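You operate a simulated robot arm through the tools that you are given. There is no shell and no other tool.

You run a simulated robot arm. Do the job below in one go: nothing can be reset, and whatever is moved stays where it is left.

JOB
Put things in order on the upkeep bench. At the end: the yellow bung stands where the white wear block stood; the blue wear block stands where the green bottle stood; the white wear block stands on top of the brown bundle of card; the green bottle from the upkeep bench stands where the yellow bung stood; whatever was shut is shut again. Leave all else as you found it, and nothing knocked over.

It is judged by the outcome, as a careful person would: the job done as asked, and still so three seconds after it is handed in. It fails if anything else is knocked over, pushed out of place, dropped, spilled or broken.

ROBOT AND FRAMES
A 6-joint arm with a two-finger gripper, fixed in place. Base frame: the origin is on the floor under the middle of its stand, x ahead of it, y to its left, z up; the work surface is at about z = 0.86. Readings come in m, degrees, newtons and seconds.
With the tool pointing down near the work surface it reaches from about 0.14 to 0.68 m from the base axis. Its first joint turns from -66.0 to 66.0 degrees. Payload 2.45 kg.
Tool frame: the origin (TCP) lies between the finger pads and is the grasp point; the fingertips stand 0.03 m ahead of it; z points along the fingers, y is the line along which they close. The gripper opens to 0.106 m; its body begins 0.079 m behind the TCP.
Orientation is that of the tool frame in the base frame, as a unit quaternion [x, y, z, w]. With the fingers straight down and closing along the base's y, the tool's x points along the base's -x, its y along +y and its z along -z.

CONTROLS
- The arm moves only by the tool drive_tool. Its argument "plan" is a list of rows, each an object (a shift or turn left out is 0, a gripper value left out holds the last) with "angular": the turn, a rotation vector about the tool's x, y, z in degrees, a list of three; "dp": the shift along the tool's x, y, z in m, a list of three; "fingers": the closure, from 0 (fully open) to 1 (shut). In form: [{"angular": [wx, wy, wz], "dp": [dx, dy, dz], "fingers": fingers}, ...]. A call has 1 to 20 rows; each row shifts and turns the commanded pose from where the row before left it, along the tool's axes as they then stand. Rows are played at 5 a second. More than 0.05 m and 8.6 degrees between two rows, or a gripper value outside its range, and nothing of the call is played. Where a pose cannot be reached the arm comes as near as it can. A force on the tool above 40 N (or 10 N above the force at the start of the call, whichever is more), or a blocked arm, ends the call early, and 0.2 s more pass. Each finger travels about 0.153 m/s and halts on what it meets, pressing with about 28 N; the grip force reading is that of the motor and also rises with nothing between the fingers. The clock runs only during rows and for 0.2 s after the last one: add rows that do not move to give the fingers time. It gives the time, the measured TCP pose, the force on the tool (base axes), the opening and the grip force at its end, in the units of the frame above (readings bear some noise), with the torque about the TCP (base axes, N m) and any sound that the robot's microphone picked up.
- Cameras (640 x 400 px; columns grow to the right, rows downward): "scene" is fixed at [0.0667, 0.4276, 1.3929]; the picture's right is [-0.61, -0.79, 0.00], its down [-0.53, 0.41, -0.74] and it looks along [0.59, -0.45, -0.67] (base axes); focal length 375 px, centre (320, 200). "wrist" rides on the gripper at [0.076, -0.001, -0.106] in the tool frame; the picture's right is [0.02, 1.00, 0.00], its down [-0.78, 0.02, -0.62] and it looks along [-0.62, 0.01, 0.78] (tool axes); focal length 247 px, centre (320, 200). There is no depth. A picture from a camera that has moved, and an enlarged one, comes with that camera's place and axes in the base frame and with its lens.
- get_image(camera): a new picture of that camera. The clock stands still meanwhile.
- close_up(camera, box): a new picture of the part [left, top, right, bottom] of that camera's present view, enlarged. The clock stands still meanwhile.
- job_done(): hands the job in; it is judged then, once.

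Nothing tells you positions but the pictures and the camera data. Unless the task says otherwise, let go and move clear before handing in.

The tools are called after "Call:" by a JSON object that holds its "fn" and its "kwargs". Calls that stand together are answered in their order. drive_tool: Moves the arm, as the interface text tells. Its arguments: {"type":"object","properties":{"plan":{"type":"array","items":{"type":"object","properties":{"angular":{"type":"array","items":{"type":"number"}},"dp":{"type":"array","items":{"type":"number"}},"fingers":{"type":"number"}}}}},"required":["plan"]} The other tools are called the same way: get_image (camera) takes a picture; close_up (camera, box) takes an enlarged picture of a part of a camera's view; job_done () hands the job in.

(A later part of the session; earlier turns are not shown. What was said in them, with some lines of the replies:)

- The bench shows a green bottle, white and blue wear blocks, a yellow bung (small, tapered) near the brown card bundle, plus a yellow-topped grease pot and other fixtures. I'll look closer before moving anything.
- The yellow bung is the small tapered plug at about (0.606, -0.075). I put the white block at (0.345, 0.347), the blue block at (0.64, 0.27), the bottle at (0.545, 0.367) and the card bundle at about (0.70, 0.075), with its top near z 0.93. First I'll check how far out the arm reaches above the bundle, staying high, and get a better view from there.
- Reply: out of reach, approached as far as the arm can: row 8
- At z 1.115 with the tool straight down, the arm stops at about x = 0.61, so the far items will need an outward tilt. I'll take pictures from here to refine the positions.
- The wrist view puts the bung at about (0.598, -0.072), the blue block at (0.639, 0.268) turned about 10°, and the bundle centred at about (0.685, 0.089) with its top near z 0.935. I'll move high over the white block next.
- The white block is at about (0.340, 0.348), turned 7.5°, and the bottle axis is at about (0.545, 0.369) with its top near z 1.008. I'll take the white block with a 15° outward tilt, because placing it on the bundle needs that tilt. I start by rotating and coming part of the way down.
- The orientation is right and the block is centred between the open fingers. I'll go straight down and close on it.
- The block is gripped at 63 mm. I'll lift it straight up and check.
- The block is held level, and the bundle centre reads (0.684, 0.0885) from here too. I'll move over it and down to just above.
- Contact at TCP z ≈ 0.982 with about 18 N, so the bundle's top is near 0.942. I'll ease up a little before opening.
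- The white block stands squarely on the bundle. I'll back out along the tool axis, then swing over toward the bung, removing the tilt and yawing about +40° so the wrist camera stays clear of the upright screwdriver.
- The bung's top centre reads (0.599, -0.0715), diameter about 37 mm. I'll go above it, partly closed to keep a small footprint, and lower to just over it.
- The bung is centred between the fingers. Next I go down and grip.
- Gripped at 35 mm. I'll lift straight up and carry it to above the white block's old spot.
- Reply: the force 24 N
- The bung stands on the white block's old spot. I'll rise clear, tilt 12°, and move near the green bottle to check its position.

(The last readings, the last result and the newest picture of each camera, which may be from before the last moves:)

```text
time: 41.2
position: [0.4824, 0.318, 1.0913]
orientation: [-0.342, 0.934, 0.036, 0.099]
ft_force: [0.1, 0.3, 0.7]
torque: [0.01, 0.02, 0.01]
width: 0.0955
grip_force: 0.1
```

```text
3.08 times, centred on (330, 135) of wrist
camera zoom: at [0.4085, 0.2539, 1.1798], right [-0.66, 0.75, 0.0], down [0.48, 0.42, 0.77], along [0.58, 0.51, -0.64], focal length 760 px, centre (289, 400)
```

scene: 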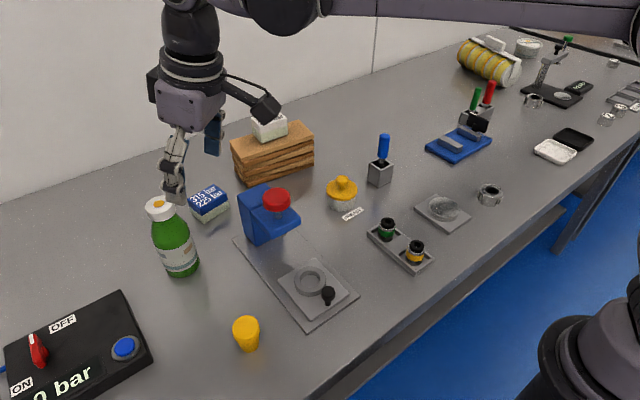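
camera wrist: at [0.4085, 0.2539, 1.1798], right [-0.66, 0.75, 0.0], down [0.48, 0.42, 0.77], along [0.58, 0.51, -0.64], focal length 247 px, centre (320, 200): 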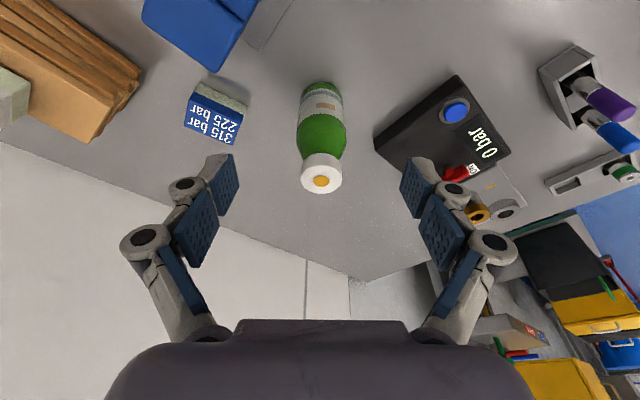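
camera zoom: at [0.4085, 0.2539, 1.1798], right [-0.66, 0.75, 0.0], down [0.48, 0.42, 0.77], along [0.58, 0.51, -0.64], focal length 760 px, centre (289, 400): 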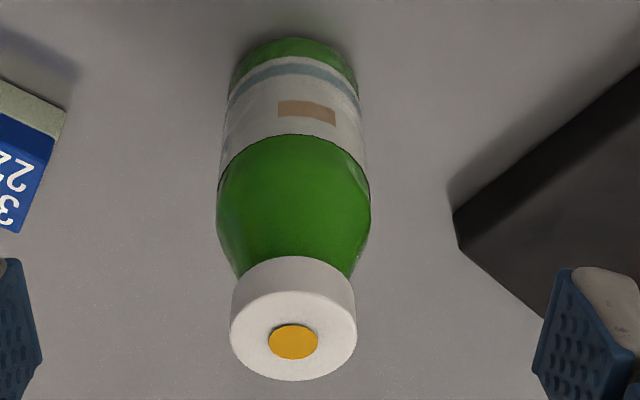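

Call:
{"fn": "drive_tool", "kwargs": {"plan": [{"dp": [-0.0378, 0, 0.0157]}, {"dp": [-0.0378, 0, 0.0157]}, {}, {"dp": [0.00624, 0, 0.02934]}, {"dp": [0.0052, 0, 0.02445]}, {}, {}]}}

Call:
{"fn": "get_image", "kwargs": {"camera": "wrist"}}

Call:
{"fn": "close_up", "kwargs": {"camera": "scene", "box": [110, 120, 270, 290]}}

```text
time: 42.8
position: [0.5434, 0.3694, 1.021]
orientation: [-0.341, 0.934, 0.036, 0.099]
ft_force: [-0.1, 0.5, -0.8]
torque: [-0.02, 0.01, -0.06]
width: 0.0952
grip_force: 0.0
```

```text
taken
camera wrist: at [0.4703, 0.3055, 1.1095], right [-0.66, 0.75, 0.0], down [0.48, 0.42, 0.77], along [0.58, 0.51, -0.64], focal length 247 px, centre (320, 200)
```

wrist: 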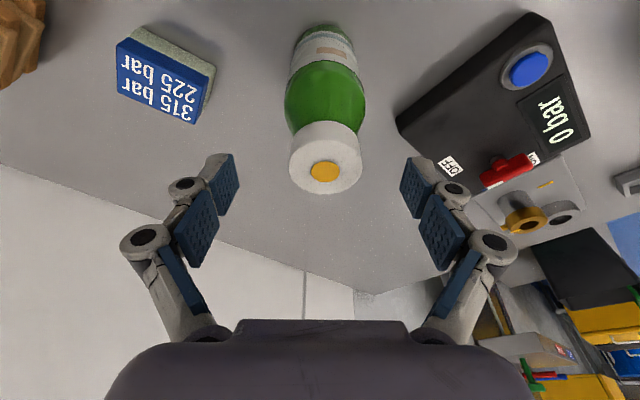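

```text
2.35 times, centred on (190, 205) of scene
camera zoom: at [0.0667, 0.4276, 1.3929], right [-0.61, -0.79, 0.0], down [-0.53, 0.41, -0.74], along [0.59, -0.45, -0.67], focal length 882 px, centre (626, 188)
```

zoom: 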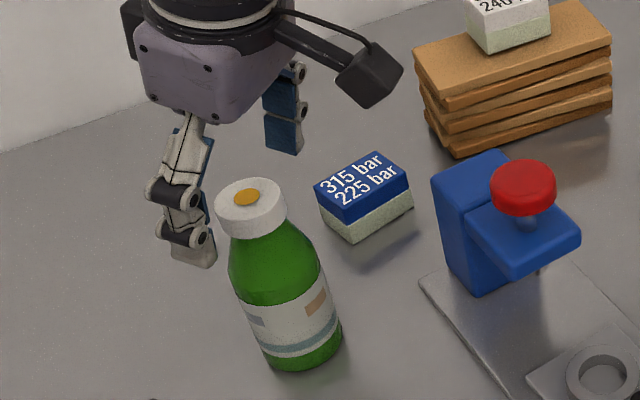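

The bottle is centred. I'll lower around it so the pads sit on the straight part of the body, below the shoulder.

Call:
{"fn": "drive_tool", "kwargs": {"plan": [{"dp": [0.0052, 0.001, 0.02445]}, {"dp": [0.0052, 0.001, 0.02445]}, {"dp": [0.0052, 0, 0.02445]}, {}, {}]}}

Call:
{"fn": "get_image", "kwargs": {"camera": "wrist"}}

Call:
{"fn": "close_up", "kwargs": {"camera": "scene", "box": [110, 120, 270, 290]}}

```text
time: 44.0
position: [0.5421, 0.3718, 0.946]
orientation: [-0.341, 0.934, 0.036, 0.1]
ft_force: [0.1, -0.8, 0.5]
torque: [0.0, 0.02, 0.02]
width: 0.0952
grip_force: 0.0
```

```text
taken
camera wrist: at [0.4683, 0.3073, 1.0345], right [-0.66, 0.75, 0.0], down [0.48, 0.42, 0.77], along [0.58, 0.51, -0.64], focal length 247 px, centre (320, 200)
```

wrist: 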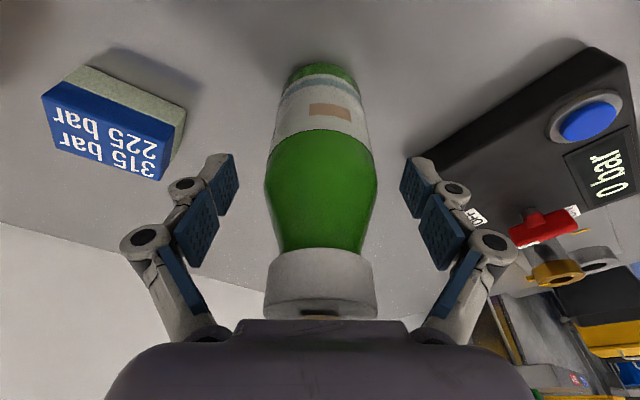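

```text
2.35 times, centred on (190, 205) of scene
camera zoom: at [0.0667, 0.4276, 1.3929], right [-0.61, -0.79, 0.0], down [-0.53, 0.41, -0.74], along [0.59, -0.45, -0.67], focal length 882 px, centre (626, 188)
```

zoom: 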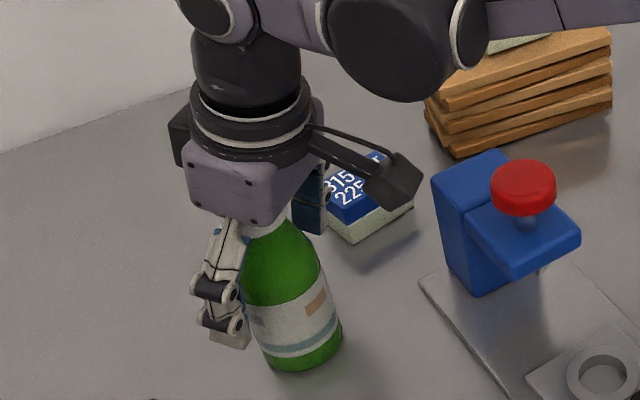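

Call:
{"fn": "drive_tool", "kwargs": {"plan": [{"fingers": 0.3}, {"fingers": 0.4}, {"fingers": 0.46}, {"fingers": 0.65}, {"fingers": 0.65}, {"fingers": 0.65}]}}

Call:
{"fn": "get_image", "kwargs": {"camera": "wrist"}}

```text
time: 45.4
position: [0.5412, 0.3717, 0.9464]
orientation: [-0.341, 0.934, 0.036, 0.099]
ft_force: [-0.4, 0.7, 3.2]
torque: [0.04, 0.06, -0.05]
width: 0.0564
grip_force: 27.3
```

```text
taken
camera wrist: at [0.4682, 0.3073, 1.0348], right [-0.66, 0.75, 0.0], down [0.48, 0.42, 0.77], along [0.58, 0.51, -0.64], focal length 247 px, centre (320, 200)
```

wrist: 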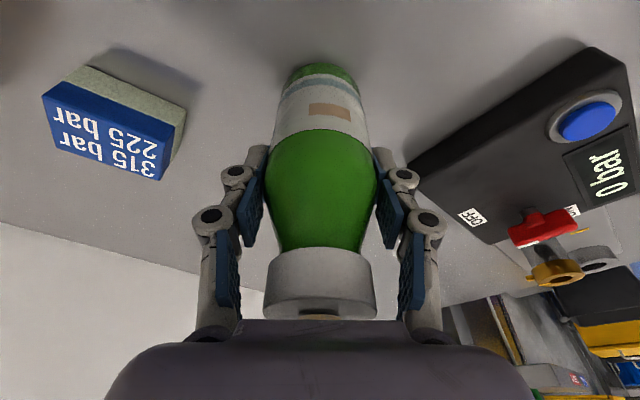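

Call:
{"fn": "drive_tool", "kwargs": {"plan": [{"dp": [-0.00104, 0, -0.00489]}, {"dp": [-0.00208, 0, -0.00978]}, {"dp": [-0.00312, 0, -0.01467]}, {}, {}]}}

Call:
{"fn": "close_up", "kwargs": {"camera": "scene", "box": [110, 120, 270, 290]}}

Call:
{"fn": "get_image", "kwargs": {"camera": "wrist"}}

```text
time: 46.6
position: [0.5417, 0.37, 0.9762]
orientation: [-0.341, 0.934, 0.036, 0.098]
ft_force: [-0.2, 0.3, -2.8]
torque: [0.0, 0.02, -0.03]
width: 0.0561
grip_force: 28.0
```

```text
2.35 times, centred on (190, 205) of scene
camera zoom: at [0.0667, 0.4277, 1.3929], right [-0.61, -0.79, 0.0], down [-0.53, 0.41, -0.74], along [0.59, -0.45, -0.67], focal length 882 px, centre (626, 188)
```

zoom: 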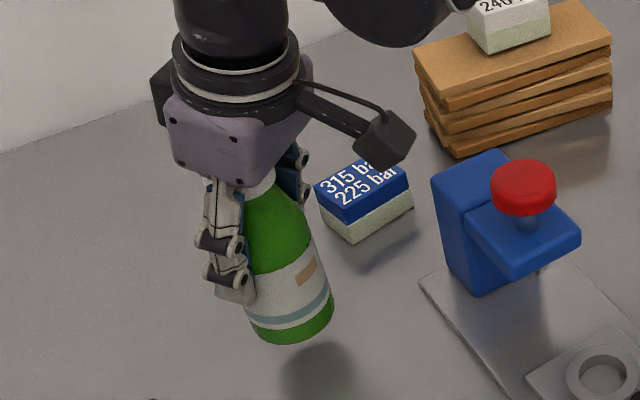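

```text
taken
camera wrist: at [0.4684, 0.3065, 1.0653], right [-0.66, 0.75, 0.0], down [0.48, 0.42, 0.77], along [0.58, 0.51, -0.64], focal length 247 px, centre (320, 200)
```

wrist: 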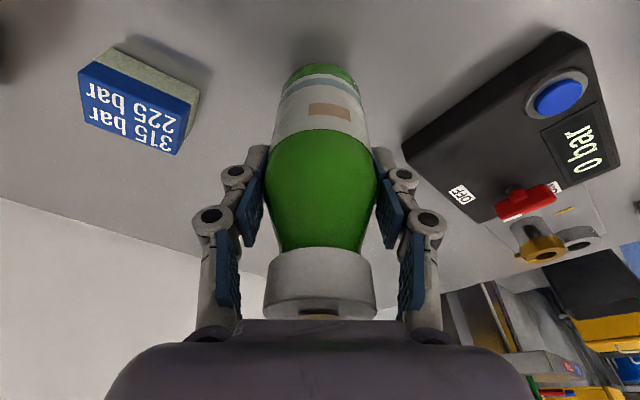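

The bottle hangs upright and steady, weighing about 3 N. I'll draw it back and up so its base clears everything, then carry it across to near the bung's old spot.

Call:
{"fn": "drive_tool", "kwargs": {"plan": [{"dp": [0.0116, 0, -0.0178]}, {"dp": [0.0173, 0, -0.0266]}, {"dp": [0.0173, 0, -0.0266]}, {"dp": [-0.0052, 0, -0.0245]}, {"dp": [-0.0052, 0, -0.0245]}, {"dp": [-0.0035, 0, -0.0163]}, {"dp": [0.01487, -0.02766, -0.00316]}, {"dp": [0.01487, -0.02766, -0.00316]}, {"dp": [0.01487, -0.02766, -0.00316]}, {"dp": [0.01487, -0.02766, -0.00316]}, {"dp": [0.01487, -0.02766, -0.00316]}, {"dp": [0.01487, -0.02766, -0.00316]}, {"dp": [0.01487, -0.02766, -0.00316]}, {"dp": [0.01487, -0.02766, -0.00316]}, {"dp": [0.01487, -0.02766, -0.00316]}, {"dp": [0.01487, -0.02766, -0.00316]}, {"dp": [0.01487, -0.02766, -0.00316]}, {"dp": [0.01487, -0.02766, -0.00316]}, {}, {}]}}

Call:
{"fn": "get_image", "kwargs": {"camera": "wrist"}}

Call:
{"fn": "get_image", "kwargs": {"camera": "scene"}}

```text
time: 50.8
position: [0.57, -0.0415, 1.1025]
orientation: [-0.341, 0.934, 0.036, 0.099]
ft_force: [0.0, -0.1, -2.8]
torque: [0.0, -0.01, -0.03]
width: 0.0566
grip_force: 28.6
```

```text
taken
camera wrist: at [0.4971, -0.1044, 1.1916], right [-0.66, 0.75, 0.0], down [0.48, 0.42, 0.77], along [0.58, 0.51, -0.64], focal length 247 px, centre (320, 200)
```

wrist: 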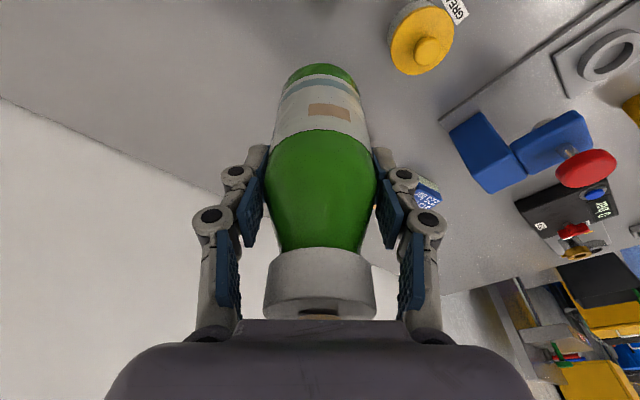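

```text
taken
```

scene: 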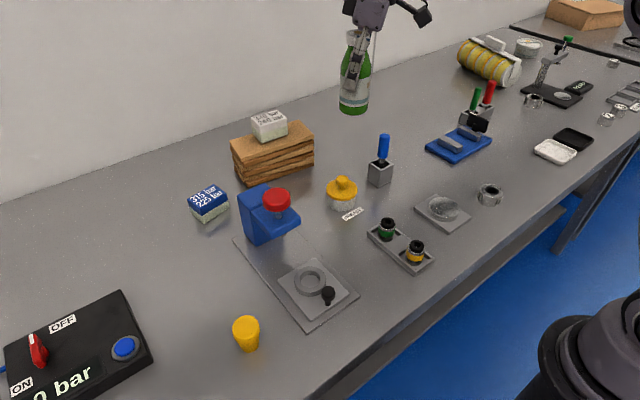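

Call:
{"fn": "drive_tool", "kwargs": {"plan": [{"dp": [-0.0005, -0.0204, 0.0001]}, {"dp": [-0.0005, -0.0204, 0.0001]}, {}, {"dp": [0.00624, 0, 0.02934]}, {"dp": [0.00624, 0, 0.02934]}, {"dp": [0.00624, 0, 0.02934]}, {"dp": [0.00416, 0, 0.01956]}, {}, {}]}}

Call:
{"fn": "get_image", "kwargs": {"camera": "wrist"}}

Call:
{"fn": "close_up", "kwargs": {"camera": "scene", "box": [250, 30, 450, 220]}}

```text
time: 52.8
position: [0.5981, -0.0697, 0.9947]
orientation: [-0.341, 0.934, 0.035, 0.099]
ft_force: [0.2, -0.3, -3.5]
torque: [0.01, 0.04, 0.02]
width: 0.0561
grip_force: 27.8
```

```text
taken
camera wrist: at [0.5248, -0.1346, 1.0824], right [-0.66, 0.75, 0.0], down [0.48, 0.42, 0.77], along [0.58, 0.51, -0.64], focal length 247 px, centre (320, 200)
```

wrist: 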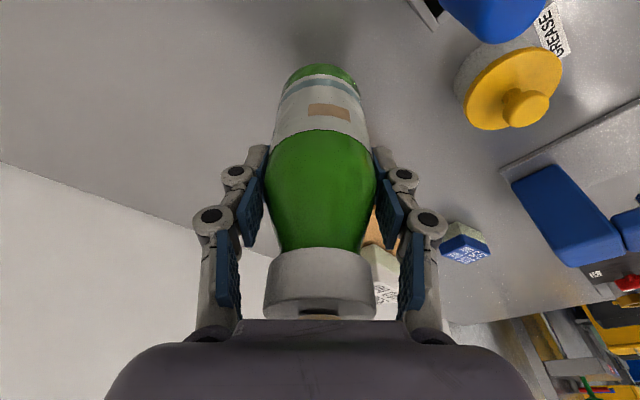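

```text
2.11 times, centred on (350, 125) of scene
camera zoom: at [0.0667, 0.4276, 1.3929], right [-0.61, -0.79, 0.0], down [-0.53, 0.41, -0.74], along [0.59, -0.45, -0.67], focal length 789 px, centre (257, 358)
```

zoom: 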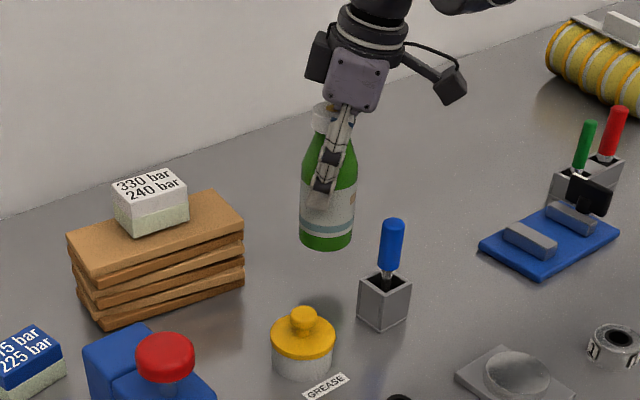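

Call:
{"fn": "drive_tool", "kwargs": {"plan": [{"dp": [0.00416, -0.0005, 0.01956]}, {"dp": [0.00312, 0, 0.01467]}, {"dp": [0.00083, 0, 0.0039]}, {"dp": [0.00062, 0, 0.0029]}, {}]}}

Call:
{"fn": "close_up", "kwargs": {"camera": "scene", "box": [250, 30, 450, 220]}}

```text
time: 54.0
position: [0.5982, -0.0701, 0.9511]
orientation: [-0.341, 0.934, 0.036, 0.099]
ft_force: [-0.3, -0.3, -3.0]
torque: [-0.01, 0.01, -0.04]
width: 0.0561
grip_force: 28.3
```

```text
2.11 times, centred on (350, 125) of scene
camera zoom: at [0.0667, 0.4276, 1.3929], right [-0.61, -0.79, 0.0], down [-0.53, 0.41, -0.74], along [0.59, -0.45, -0.67], focal length 789 px, centre (257, 358)
```

zoom: 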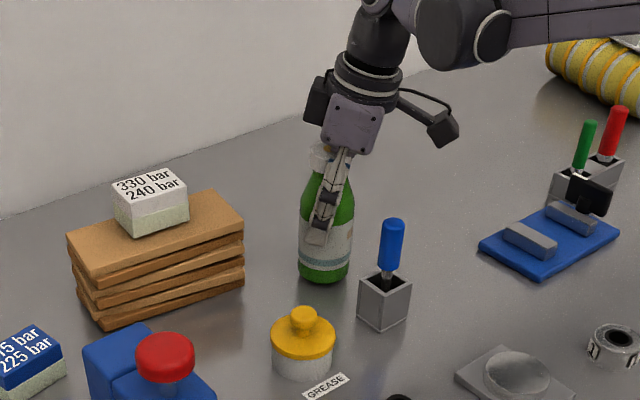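

Nearly down. I'll lower in millimetre steps until contact.

Call:
{"fn": "drive_tool", "kwargs": {"plan": [{"dp": [0.00031, 0, 0.00147]}, {"dp": [0.00021, 0, 0.00098]}, {"dp": [0.00021, 0, 0.00098]}, {}]}}

```text
time: 55.0
position: [0.5979, -0.0708, 0.9476]
orientation: [-0.341, 0.934, 0.036, 0.099]
ft_force: [-0.2, 1.2, -3.2]
torque: [-0.01, 0.02, -0.05]
width: 0.056
grip_force: 27.9
```

Call:
{"fn": "drive_tool", "kwargs": {"plan": [{"dp": [0.00021, 0, 0.00098]}, {}]}}

```text
time: 55.6
position: [0.5985, -0.0707, 0.9463]
orientation: [-0.34, 0.935, 0.035, 0.098]
ft_force: [0.1, 0.8, -2.8]
torque: [-0.03, 0.0, 0.04]
width: 0.0562
grip_force: 27.8
```

Call:
{"fn": "drive_tool", "kwargs": {"plan": [{"dp": [0.00017, 0, 0.0008]}, {}]}}

```text
time: 56.2
position: [0.598, -0.071, 0.9464]
orientation: [-0.34, 0.935, 0.036, 0.099]
ft_force: [1.5, -1.9, 8.9]
torque: [-0.01, 0.1, -0.06]
width: 0.0563
grip_force: 27.7
```

Contact at about 9 N. I'll ease slightly and open.

Call:
{"fn": "drive_tool", "kwargs": {"plan": [{"dp": [-0.0001, 0, -0.0004], "fingers": 0.47}, {"fingers": 0.45}, {"fingers": 0.42}, {"fingers": 0.36}, {"fingers": 0.28}, {"fingers": 0.2}, {}]}}

Call:
{"fn": "get_image", "kwargs": {"camera": "wrist"}}

Call:
{"fn": "close_up", "kwargs": {"camera": "scene", "box": [250, 30, 450, 220]}}

```text
time: 57.8
position: [0.5968, -0.0724, 0.9465]
orientation: [-0.341, 0.934, 0.036, 0.098]
ft_force: [-0.6, -0.1, -0.3]
torque: [0.0, -0.03, 0.04]
width: 0.0847
grip_force: 0.1
```

```text
taken
camera wrist: at [0.5243, -0.1348, 1.0349], right [-0.66, 0.75, 0.0], down [0.48, 0.42, 0.77], along [0.58, 0.51, -0.64], focal length 247 px, centre (320, 200)
```

wrist: 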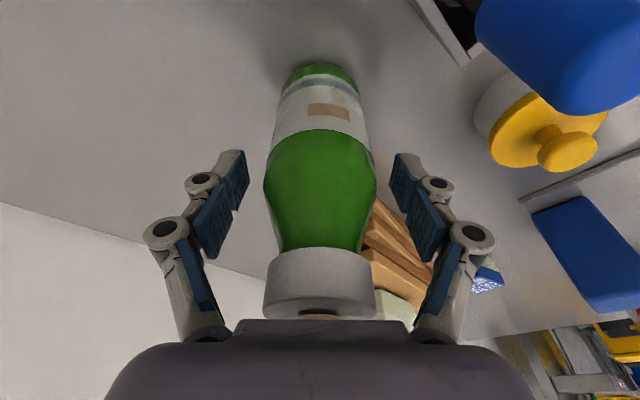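

```text
2.11 times, centred on (350, 125) of scene
camera zoom: at [0.0667, 0.4276, 1.3929], right [-0.61, -0.79, 0.0], down [-0.53, 0.41, -0.74], along [0.59, -0.45, -0.67], focal length 789 px, centre (257, 358)
```

zoom: 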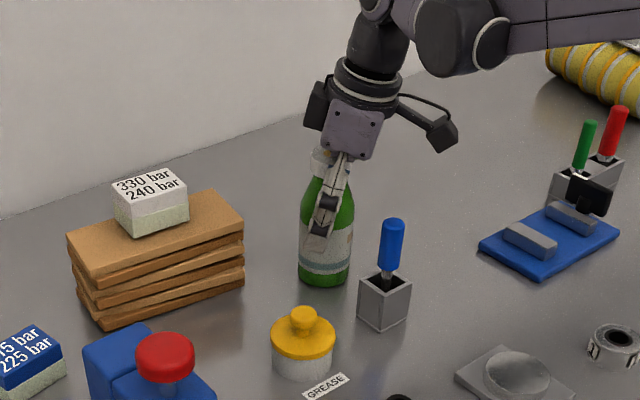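

The green bottle stands on the bung's old spot. I'll rise, head over toward the blue block, and yaw to match it.

Call:
{"fn": "drive_tool", "kwargs": {"plan": [{"dp": [-0.0031, 0, -0.0147]}, {"dp": [-0.0062, 0, -0.0293]}, {"dp": [-0.0073, 0, -0.0342]}, {"dp": [-0.0073, 0, -0.0342]}, {"dp": [-0.0073, 0, -0.0342]}, {"dp": [-0.02, 0.0336, 0.0051]}, {"dp": [-0.02, 0.0336, 0.0051]}, {"dp": [-0.02, 0.0336, 0.0051]}, {"dp": [-0.02, 0.0336, 0.0051]}, {"dp": [-0.02, 0.0336, 0.0051]}, {"dp": [-0.02, 0.0336, 0.0051]}, {"dp": [-0.02, 0.0336, 0.0051]}, {"dp": [-0.02, 0.0336, 0.0051]}, {"angular": [1.533, 0, 7.213]}, {"angular": [1.533, 0, 7.213]}, {"angular": [1.533, 0, 7.213]}, {"angular": [1.533, 0, 7.213]}, {}, {}]}}

Call:
{"fn": "get_image", "kwargs": {"camera": "wrist"}}

Call:
{"fn": "get_image", "kwargs": {"camera": "scene"}}

```text
time: 61.8
position: [0.5509, 0.2415, 1.0901]
orientation: [-0.092, 0.99, 0.01, 0.104]
ft_force: [-0.6, 1.3, -0.8]
torque: [0.03, -0.03, 0.02]
width: 0.0849
grip_force: 0.0
```

```text
taken
camera wrist: at [0.4557, 0.2213, 1.1788], right [-0.2, 0.98, 0.0], down [0.62, 0.13, 0.77], along [0.76, 0.15, -0.64], focal length 247 px, centre (320, 200)
```

wrist: 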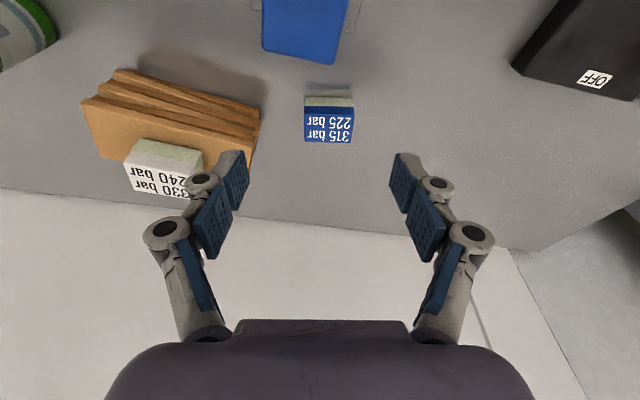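

```text
taken
```

scene: 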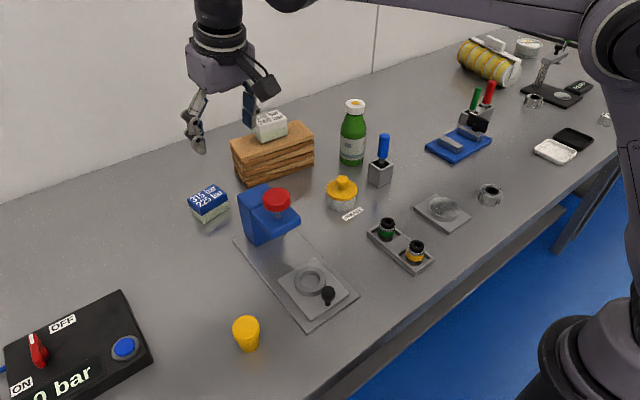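

Call:
{"fn": "close_up", "kwargs": {"camera": "wrist", "box": [250, 0, 410, 160]}}

Call:
{"fn": "close_up", "kwargs": {"camera": "scene", "box": [230, 90, 410, 220]}}

```text
2.50 times, centred on (330, 80) of wrist
camera zoom: at [0.4557, 0.2213, 1.1788], right [-0.2, 0.98, 0.0], down [0.62, 0.13, 0.77], along [0.76, 0.15, -0.64], focal length 617 px, centre (295, 500)
```

zoom: 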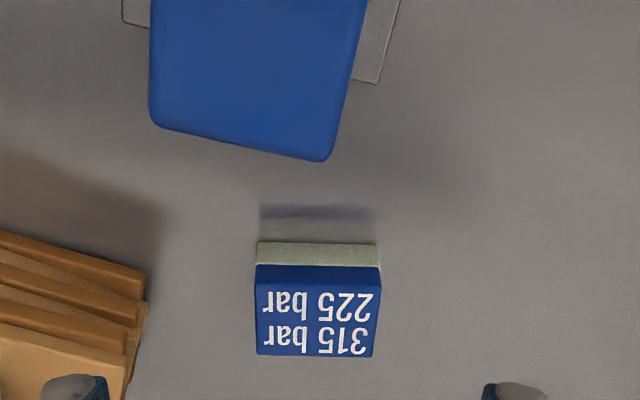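

```text
3.08 times, centred on (320, 155) of scene
camera zoom: at [0.0667, 0.4276, 1.3929], right [-0.61, -0.79, 0.0], down [-0.53, 0.41, -0.74], along [0.59, -0.45, -0.67], focal length 1153 px, centre (320, 338)
```

zoom: 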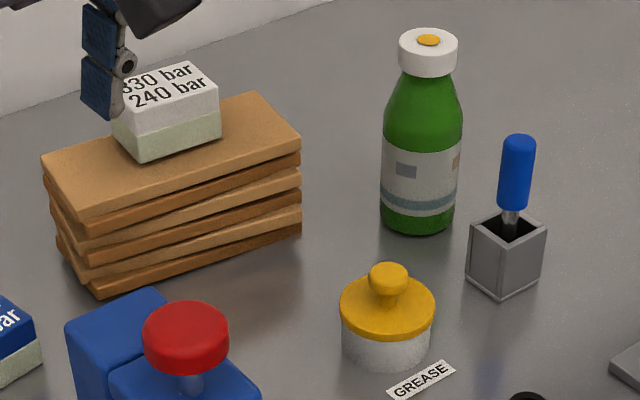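

Call:
{"fn": "close_up", "kwargs": {"camera": "wrist", "box": [300, 85, 360, 150]}}

```text
6.15 times, centred on (330, 118) of wrist
camera zoom: at [0.4557, 0.2213, 1.1788], right [-0.2, 0.98, 0.0], down [0.62, 0.13, 0.77], along [0.76, 0.15, -0.64], focal length 1520 px, centre (258, 708)
```

zoom: 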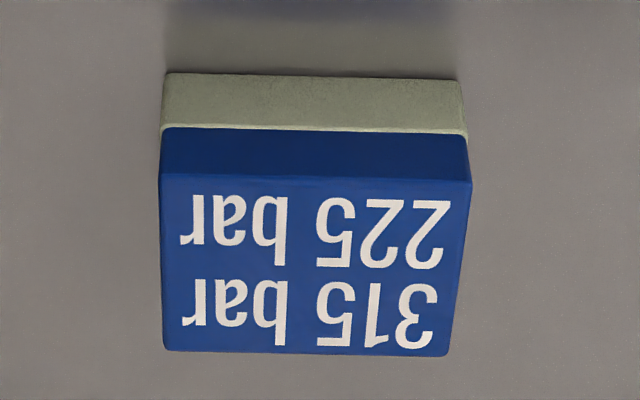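

Blue block centre is about (0.641, 0.269), turned 10.5°, which matches the gripper yaw. The bundle's end and the press post are close by, so I'll approach in stages.

Call:
{"fn": "drive_tool", "kwargs": {"plan": [{"dp": [-0.0243, 0.004, 0.029], "fingers": 0.22}, {"dp": [-0.0243, 0.004, 0.029]}, {"dp": [-0.0243, 0.004, 0.029]}, {}, {}]}}

Call:
{"fn": "get_image", "kwargs": {"camera": "wrist"}}

Call:
{"fn": "close_up", "kwargs": {"camera": "scene", "box": [150, 80, 330, 250]}}

```text
time: 63.0
position: [0.6372, 0.2685, 1.0192]
orientation: [-0.091, 0.99, 0.011, 0.105]
ft_force: [-0.1, 0.4, -0.2]
torque: [-0.02, -0.02, 0.03]
width: 0.0827
grip_force: 0.1
```

```text
taken
camera wrist: at [0.5417, 0.2482, 1.1085], right [-0.2, 0.98, 0.0], down [0.62, 0.13, 0.77], along [0.76, 0.16, -0.64], focal length 247 px, centre (320, 200)
```

wrist: 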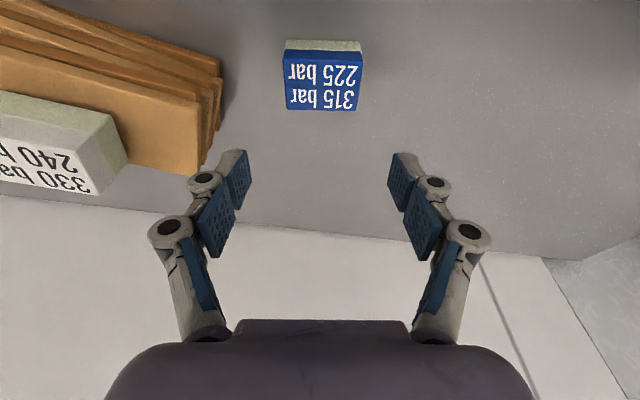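

```text
2.35 times, centred on (240, 165) of scene
camera zoom: at [0.0667, 0.4276, 1.3929], right [-0.61, -0.79, 0.0], down [-0.53, 0.41, -0.74], along [0.59, -0.45, -0.67], focal length 882 px, centre (508, 282)
```

zoom: 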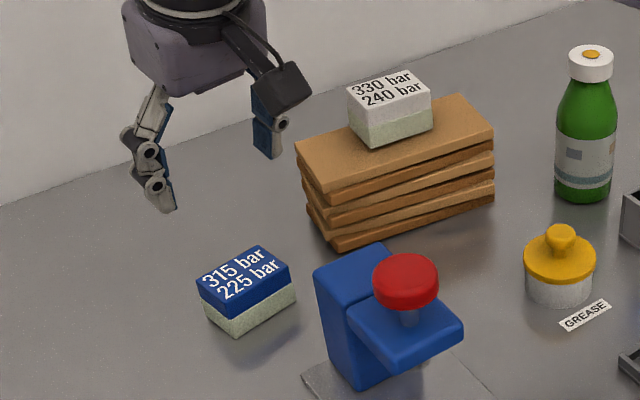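

Call:
{"fn": "drive_tool", "kwargs": {"plan": [{"dp": [0.00416, 0.0025, 0.01956], "fingers": 0.25}, {"dp": [0.00416, 0, 0.01956]}, {"dp": [0.00416, 0, 0.01956]}, {"dp": [0.00416, 0, 0.01956]}, {}, {}]}}

Call:
{"fn": "get_image", "kwargs": {"camera": "wrist"}}

Call:
{"fn": "close_up", "kwargs": {"camera": "scene", "box": [150, 80, 330, 250]}}

```text
time: 64.4
position: [0.6359, 0.2716, 0.938]
orientation: [-0.091, 0.99, 0.011, 0.104]
ft_force: [0.0, 0.2, 1.0]
torque: [0.02, 0.01, 0.02]
width: 0.0794
grip_force: 0.1
```

```text
taken
camera wrist: at [0.5409, 0.2517, 1.0277], right [-0.2, 0.98, 0.0], down [0.62, 0.13, 0.77], along [0.76, 0.16, -0.64], focal length 247 px, centre (320, 200)
```

wrist: 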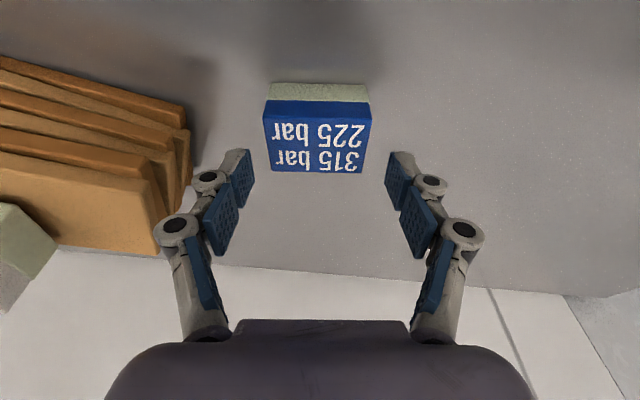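

```text
2.35 times, centred on (240, 165) of scene
camera zoom: at [0.0667, 0.4276, 1.3929], right [-0.61, -0.79, 0.0], down [-0.53, 0.41, -0.74], along [0.59, -0.45, -0.67], focal length 882 px, centre (508, 282)
```

zoom: 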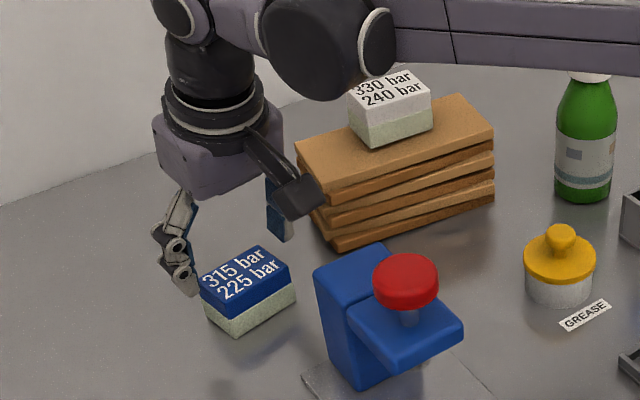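

Call:
{"fn": "drive_tool", "kwargs": {"plan": [{"dp": [0.00312, 0, 0.01467]}, {"dp": [0.0027, 0, 0.01271]}, {"dp": [0.00187, 0, 0.0088]}, {}, {}]}}

Call:
{"fn": "get_image", "kwargs": {"camera": "wrist"}}

Call:
{"fn": "close_up", "kwargs": {"camera": "scene", "box": [150, 80, 330, 250]}}

```text
time: 65.6
position: [0.6366, 0.2716, 0.9011]
orientation: [-0.092, 0.99, 0.01, 0.104]
ft_force: [0.3, -0.5, 0.4]
torque: [0.01, 0.02, 0.0]
width: 0.0796
grip_force: 0.0
```

```text
taken
camera wrist: at [0.5408, 0.2517, 0.9914], right [-0.2, 0.98, 0.0], down [0.62, 0.13, 0.77], along [0.76, 0.16, -0.64], focal length 247 px, centre (320, 200)
```

wrist: 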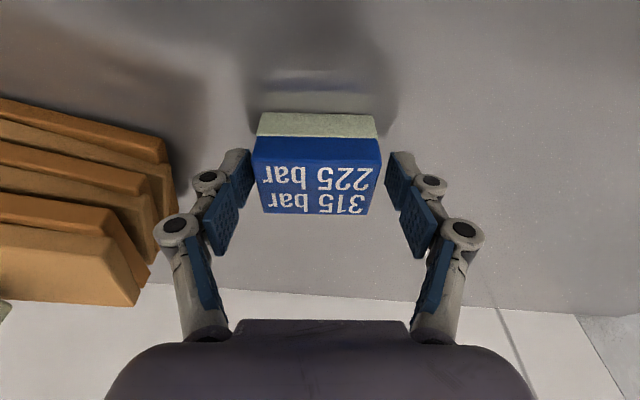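

```text
2.35 times, centred on (240, 165) of scene
camera zoom: at [0.0667, 0.4276, 1.3929], right [-0.61, -0.79, 0.0], down [-0.53, 0.41, -0.74], along [0.59, -0.45, -0.67], focal length 882 px, centre (508, 282)
```

zoom: 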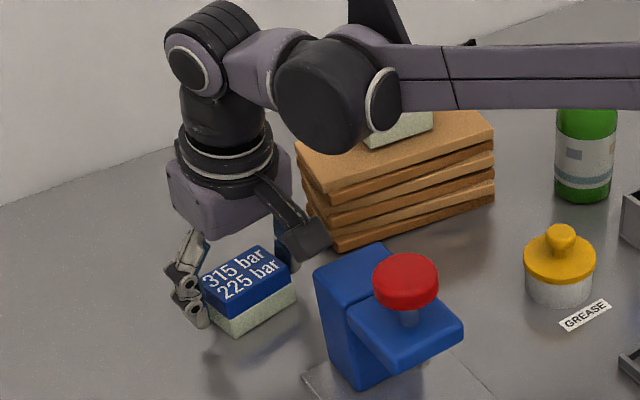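

Call:
{"fn": "drive_tool", "kwargs": {"plan": [{"fingers": 0.33}, {"fingers": 0.38}, {"fingers": 0.42}, {"fingers": 0.6}, {"fingers": 0.6}, {"fingers": 0.6}]}}

```text
time: 67.0
position: [0.6364, 0.2713, 0.9017]
orientation: [-0.092, 0.99, 0.01, 0.105]
ft_force: [0.4, -1.1, 3.9]
torque: [-0.06, 0.01, 0.0]
width: 0.0633
grip_force: 28.1
```

Call:
{"fn": "drive_tool", "kwargs": {"plan": [{"dp": [-0.00208, 0, -0.00978]}, {"dp": [-0.00416, 0, -0.01956]}, {"dp": [-0.00416, 0, -0.01956]}, {"dp": [-0.00416, 0, -0.01956]}, {}, {}]}}

Call:
{"fn": "get_image", "kwargs": {"camera": "wrist"}}

Call:
{"fn": "get_image", "kwargs": {"camera": "scene"}}

```text
time: 68.4
position: [0.636, 0.2718, 0.9726]
orientation: [-0.092, 0.99, 0.01, 0.103]
ft_force: [0.1, -0.1, -1.4]
torque: [0.01, 0.01, 0.0]
width: 0.0635
grip_force: 28.6
```

```text
taken
camera wrist: at [0.5405, 0.2515, 1.0618], right [-0.2, 0.98, 0.0], down [0.62, 0.13, 0.77], along [0.76, 0.16, -0.64], focal length 247 px, centre (320, 200)
```

wrist: 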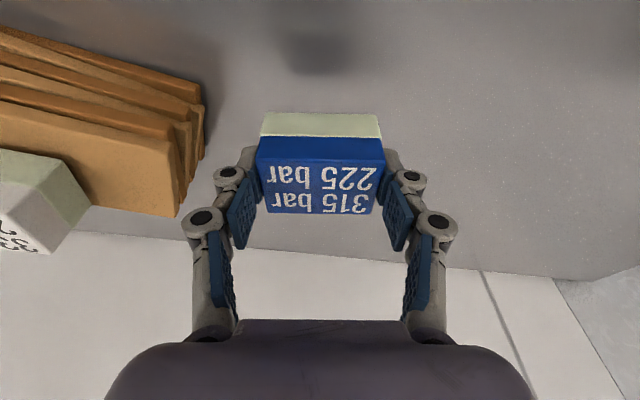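

```text
taken
```

scene: 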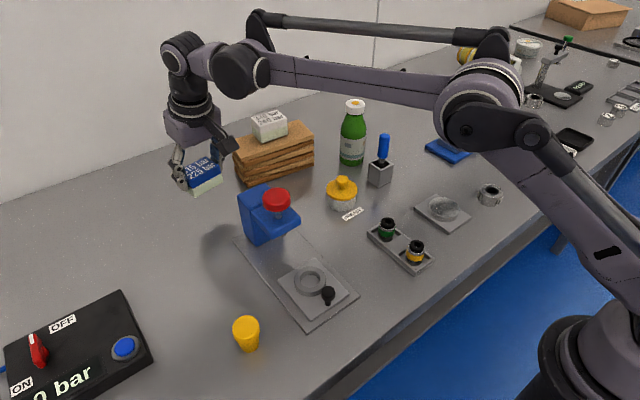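

The blue block is held level. I'll shift it over the bottle's old spot at about (0.543, 0.370).

Call:
{"fn": "drive_tool", "kwargs": {"plan": [{"dp": [0.01895, 0.0285, -0.004]}, {"dp": [0.01895, 0.0285, -0.004]}, {"dp": [0.01895, 0.0285, -0.004]}, {"dp": [0.01895, 0.0285, -0.004]}, {}, {}]}}

Call:
{"fn": "get_image", "kwargs": {"camera": "wrist"}}

Call:
{"fn": "get_image", "kwargs": {"camera": "scene"}}

```text
time: 69.8
position: [0.5386, 0.3693, 0.9732]
orientation: [-0.092, 0.99, 0.011, 0.104]
ft_force: [0.3, -0.1, -1.4]
torque: [0.03, 0.0, 0.01]
width: 0.0635
grip_force: 28.1
```

```text
taken
camera wrist: at [0.4439, 0.349, 1.0612], right [-0.2, 0.98, 0.0], down [0.62, 0.13, 0.77], along [0.76, 0.16, -0.64], focal length 247 px, centre (320, 200)
```

wrist: 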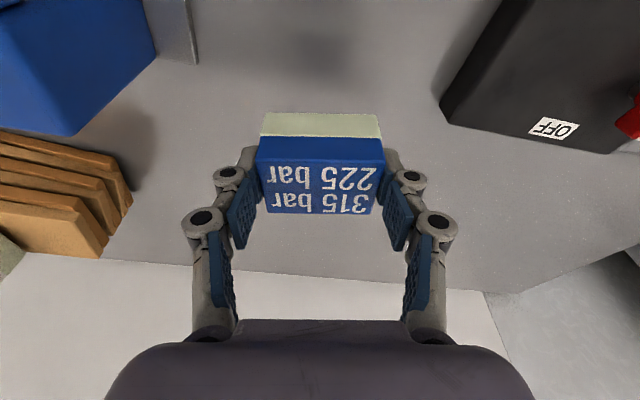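

```text
taken
```

scene: 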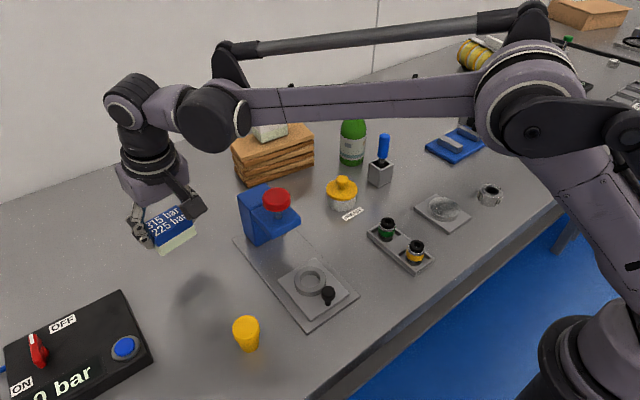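

Call:
{"fn": "drive_tool", "kwargs": {"plan": [{"dp": [0.00416, 0, 0.01956]}, {"dp": [0.00416, 0, 0.01956]}, {"dp": [0.00312, 0, 0.01467]}, {"dp": [0.00125, 0, 0.00587]}, {"dp": [0.00083, 0, 0.0039]}, {}]}}

```text
time: 71.2
position: [0.5396, 0.37, 0.9075]
orientation: [-0.092, 0.99, 0.011, 0.104]
ft_force: [0.1, 0.0, -0.3]
torque: [-0.02, 0.01, -0.03]
width: 0.0631
grip_force: 27.7
```

Call:
{"fn": "drive_tool", "kwargs": {"plan": [{"dp": [0.00042, 0, 0.00196]}, {"dp": [0.00031, 0, 0.00147]}, {"dp": [0.00021, 0, 0.00098]}, {}]}}

```text
time: 72.2
position: [0.54, 0.3693, 0.9029]
orientation: [-0.092, 0.99, 0.011, 0.105]
ft_force: [-0.5, 0.5, -0.5]
torque: [-0.02, 0.02, 0.02]
width: 0.0634
grip_force: 28.0
```

Call:
{"fn": "drive_tool", "kwargs": {"plan": [{"dp": [0.00021, 0, 0.00098]}, {}]}}

```text
time: 72.8
position: [0.5393, 0.3695, 0.9035]
orientation: [-0.092, 0.99, 0.01, 0.104]
ft_force: [-0.5, 1.0, 16.3]
torque: [-0.08, 0.08, 0.0]
width: 0.0634
grip_force: 28.7
```

Call:
{"fn": "drive_tool", "kwargs": {"plan": [{"dp": [-0.0001, 0, -0.0006]}, {"fingers": 0.39}, {"fingers": 0.37}, {"fingers": 0.34}, {"fingers": 0.28}, {"fingers": 0.22}, {}]}}

Call:
{"fn": "get_image", "kwargs": {"camera": "wrist"}}

Call:
{"fn": "close_up", "kwargs": {"camera": "scene", "box": [90, 150, 270, 300]}}

```text
time: 74.4
position: [0.5386, 0.3699, 0.9025]
orientation: [-0.092, 0.99, 0.012, 0.103]
ft_force: [0.5, -0.3, 0.4]
torque: [0.01, 0.01, -0.04]
width: 0.0826
grip_force: 0.1
```

```text
taken
camera wrist: at [0.4438, 0.3498, 0.9914], right [-0.2, 0.98, 0.0], down [0.62, 0.13, 0.77], along [0.76, 0.16, -0.64], focal length 247 px, centre (320, 200)
```

wrist: 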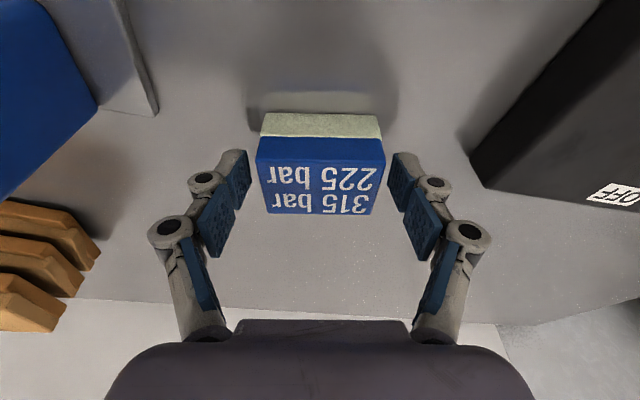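

```text
2.67 times, centred on (180, 225) of scene
camera zoom: at [0.0667, 0.4276, 1.3929], right [-0.61, -0.79, 0.0], down [-0.53, 0.41, -0.74], along [0.59, -0.45, -0.67], focal length 999 px, centre (693, 133)
```

zoom: 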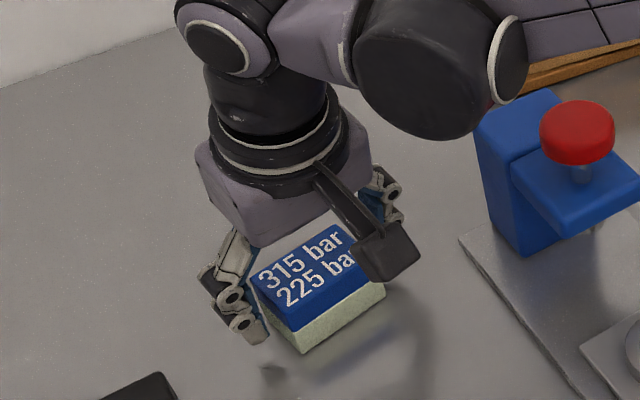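

The blue block is down on the bottle's old spot. I'll rise clear, back off toward the middle and check everything.

Call:
{"fn": "drive_tool", "kwargs": {"plan": [{"dp": [-0.0031, 0, -0.0147]}, {"dp": [-0.0062, 0, -0.0293]}, {"dp": [-0.0073, 0, -0.0342]}, {"dp": [-0.0083, 0, -0.0391]}, {"dp": [-0.0083, 0, -0.0391]}, {"dp": [-0.0083, 0, -0.0391]}, {"dp": [0.035, -0.025, -0.0074]}, {"dp": [0.035, -0.025, -0.0074]}, {"dp": [0.035, -0.025, -0.0074]}, {"dp": [0.035, -0.025, -0.0074]}, {"dp": [0.035, -0.025, -0.0074]}, {"angular": [0, 6, 0]}, {"angular": [0, 6, 0]}, {}, {}]}}

Call:
{"fn": "get_image", "kwargs": {"camera": "scene"}}

Call:
{"fn": "get_image", "kwargs": {"camera": "wrist"}}

```text
time: 77.6
position: [0.3853, 0.2138, 1.1019]
orientation: [-0.093, 0.996, 0.001, -0.001]
ft_force: [0.1, -0.1, -0.2]
torque: [-0.01, 0.0, -0.02]
width: 0.0825
grip_force: 0.0
```

```text
taken
```

scene: 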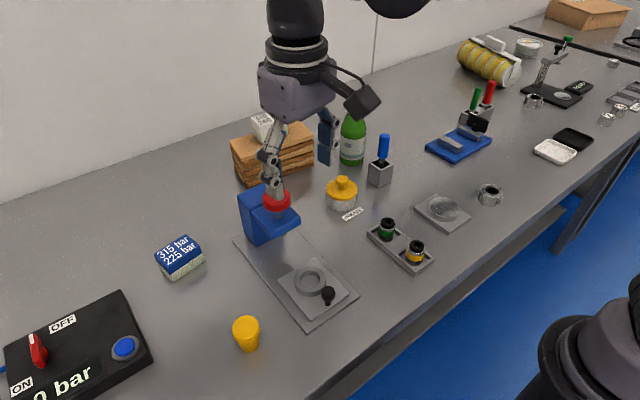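

```text
taken
camera wrist: at [0.3109, 0.1974, 1.2094], right [-0.2, 0.98, 0.0], down [0.77, 0.16, 0.62], along [0.61, 0.13, -0.78], focal length 247 px, centre (320, 200)
```

wrist: 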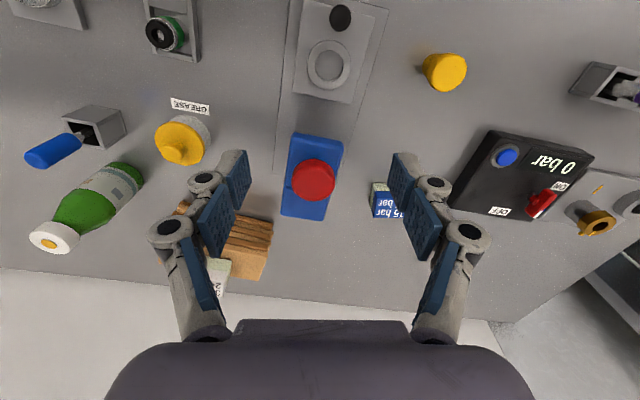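

Call:
{"fn": "drive_tool", "kwargs": {"plan": [{"dp": [0.0096, -0.0324, -0.0034], "fingers": 0.0}, {"dp": [0.0096, -0.0324, -0.0034]}, {"dp": [0.0096, -0.0324, -0.0034]}, {"dp": [0.0096, -0.0324, -0.0034]}, {"dp": [0.0096, -0.0324, -0.0034]}, {"angular": [0, 0, 5.3]}, {"angular": [0, 0, 5.3]}, {}, {}]}}

Call:
{"fn": "get_image", "kwargs": {"camera": "scene"}}

Call:
{"fn": "get_image", "kwargs": {"camera": "wrist"}}

Call:
{"fn": "close_up", "kwargs": {"camera": "scene", "box": [220, 100, 420, 225]}}

Call:
{"fn": "close_up", "kwargs": {"camera": "scene", "box": [130, 220, 300, 370]}}

```text
time: 79.6
position: [0.369, 0.0445, 1.1181]
orientation: [0.0, 1.0, 0.0, 0.0]
ft_force: [0.5, -0.4, -0.9]
torque: [-0.01, 0.0, 0.03]
width: 0.1061
grip_force: 0.0
```

```text
taken
```

scene: 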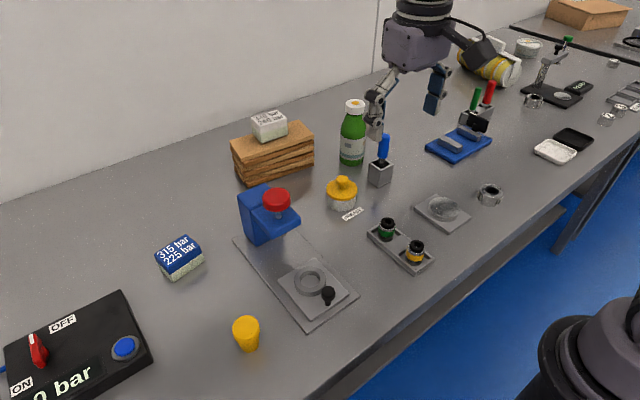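

```text
taken
camera wrist: at [0.2919, 0.0432, 1.226], right [-0.02, 1.0, 0.0], down [0.78, 0.02, 0.62], along [0.62, 0.01, -0.78], focal length 247 px, centre (320, 200)
```

wrist: 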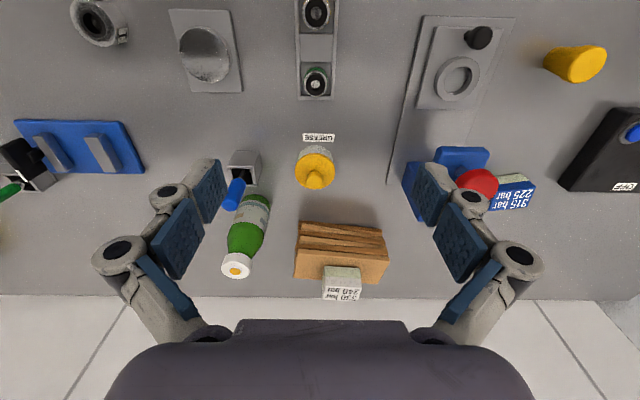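

```text
3.20 times, centred on (320, 162) of scene
camera zoom: at [0.0667, 0.4276, 1.3929], right [-0.61, -0.79, 0.0], down [-0.53, 0.41, -0.74], along [0.59, -0.45, -0.67], focal length 1199 px, centre (320, 320)
```

zoom: 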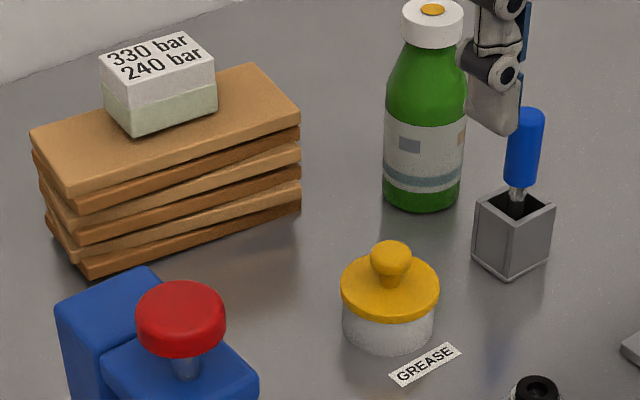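

```text
2.67 times, centred on (215, 295) of scene
camera zoom: at [0.0667, 0.4276, 1.3929], right [-0.61, -0.79, 0.0], down [-0.53, 0.41, -0.74], along [0.59, -0.45, -0.67], focal length 999 px, centre (600, -53)
```

zoom: 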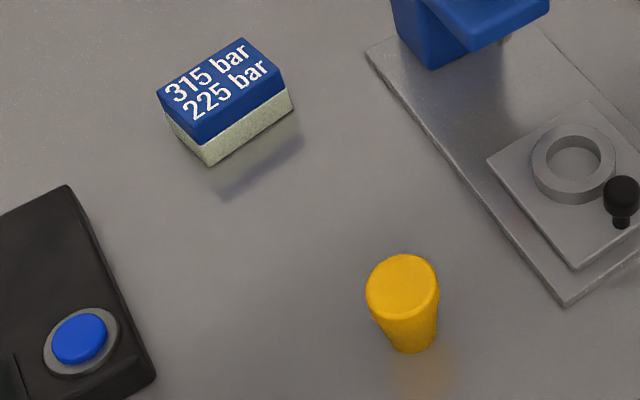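

All four moves check out in the pictures: the bung is on the white block's spot, the blue block on the bottle's, the bottle on the bung's, and the white block on the bundle. Each floor spot matches to within a few millimetres. Nothing else has shifted, nothing was opened, and the arm is clear, so I'm handing in.

Call:
{"fn": "job_done", "kwargs": {}}

```text
The job is handed in.
```

The upkeep bench is in order and the job is handed in; the tool confirmed only that it was received. The last pictures show each item standing upright in its place:

- **Yellow bung:** stands where the white wear block stood.
- **Blue wear block:** stands where the green bottle stood.
- **White wear block:** sits near the middle of the top of the brown card bundle.
- **Green bottle:** stands where the yellow bung stood.

Going by the camera pictures, the three items on the bench are within about half a centimetre of the original spots. I opened nothing, so there was nothing to shut again. The card bundle hasn't moved, I saw no change to anything else, and the arm is clear with its gripper open.
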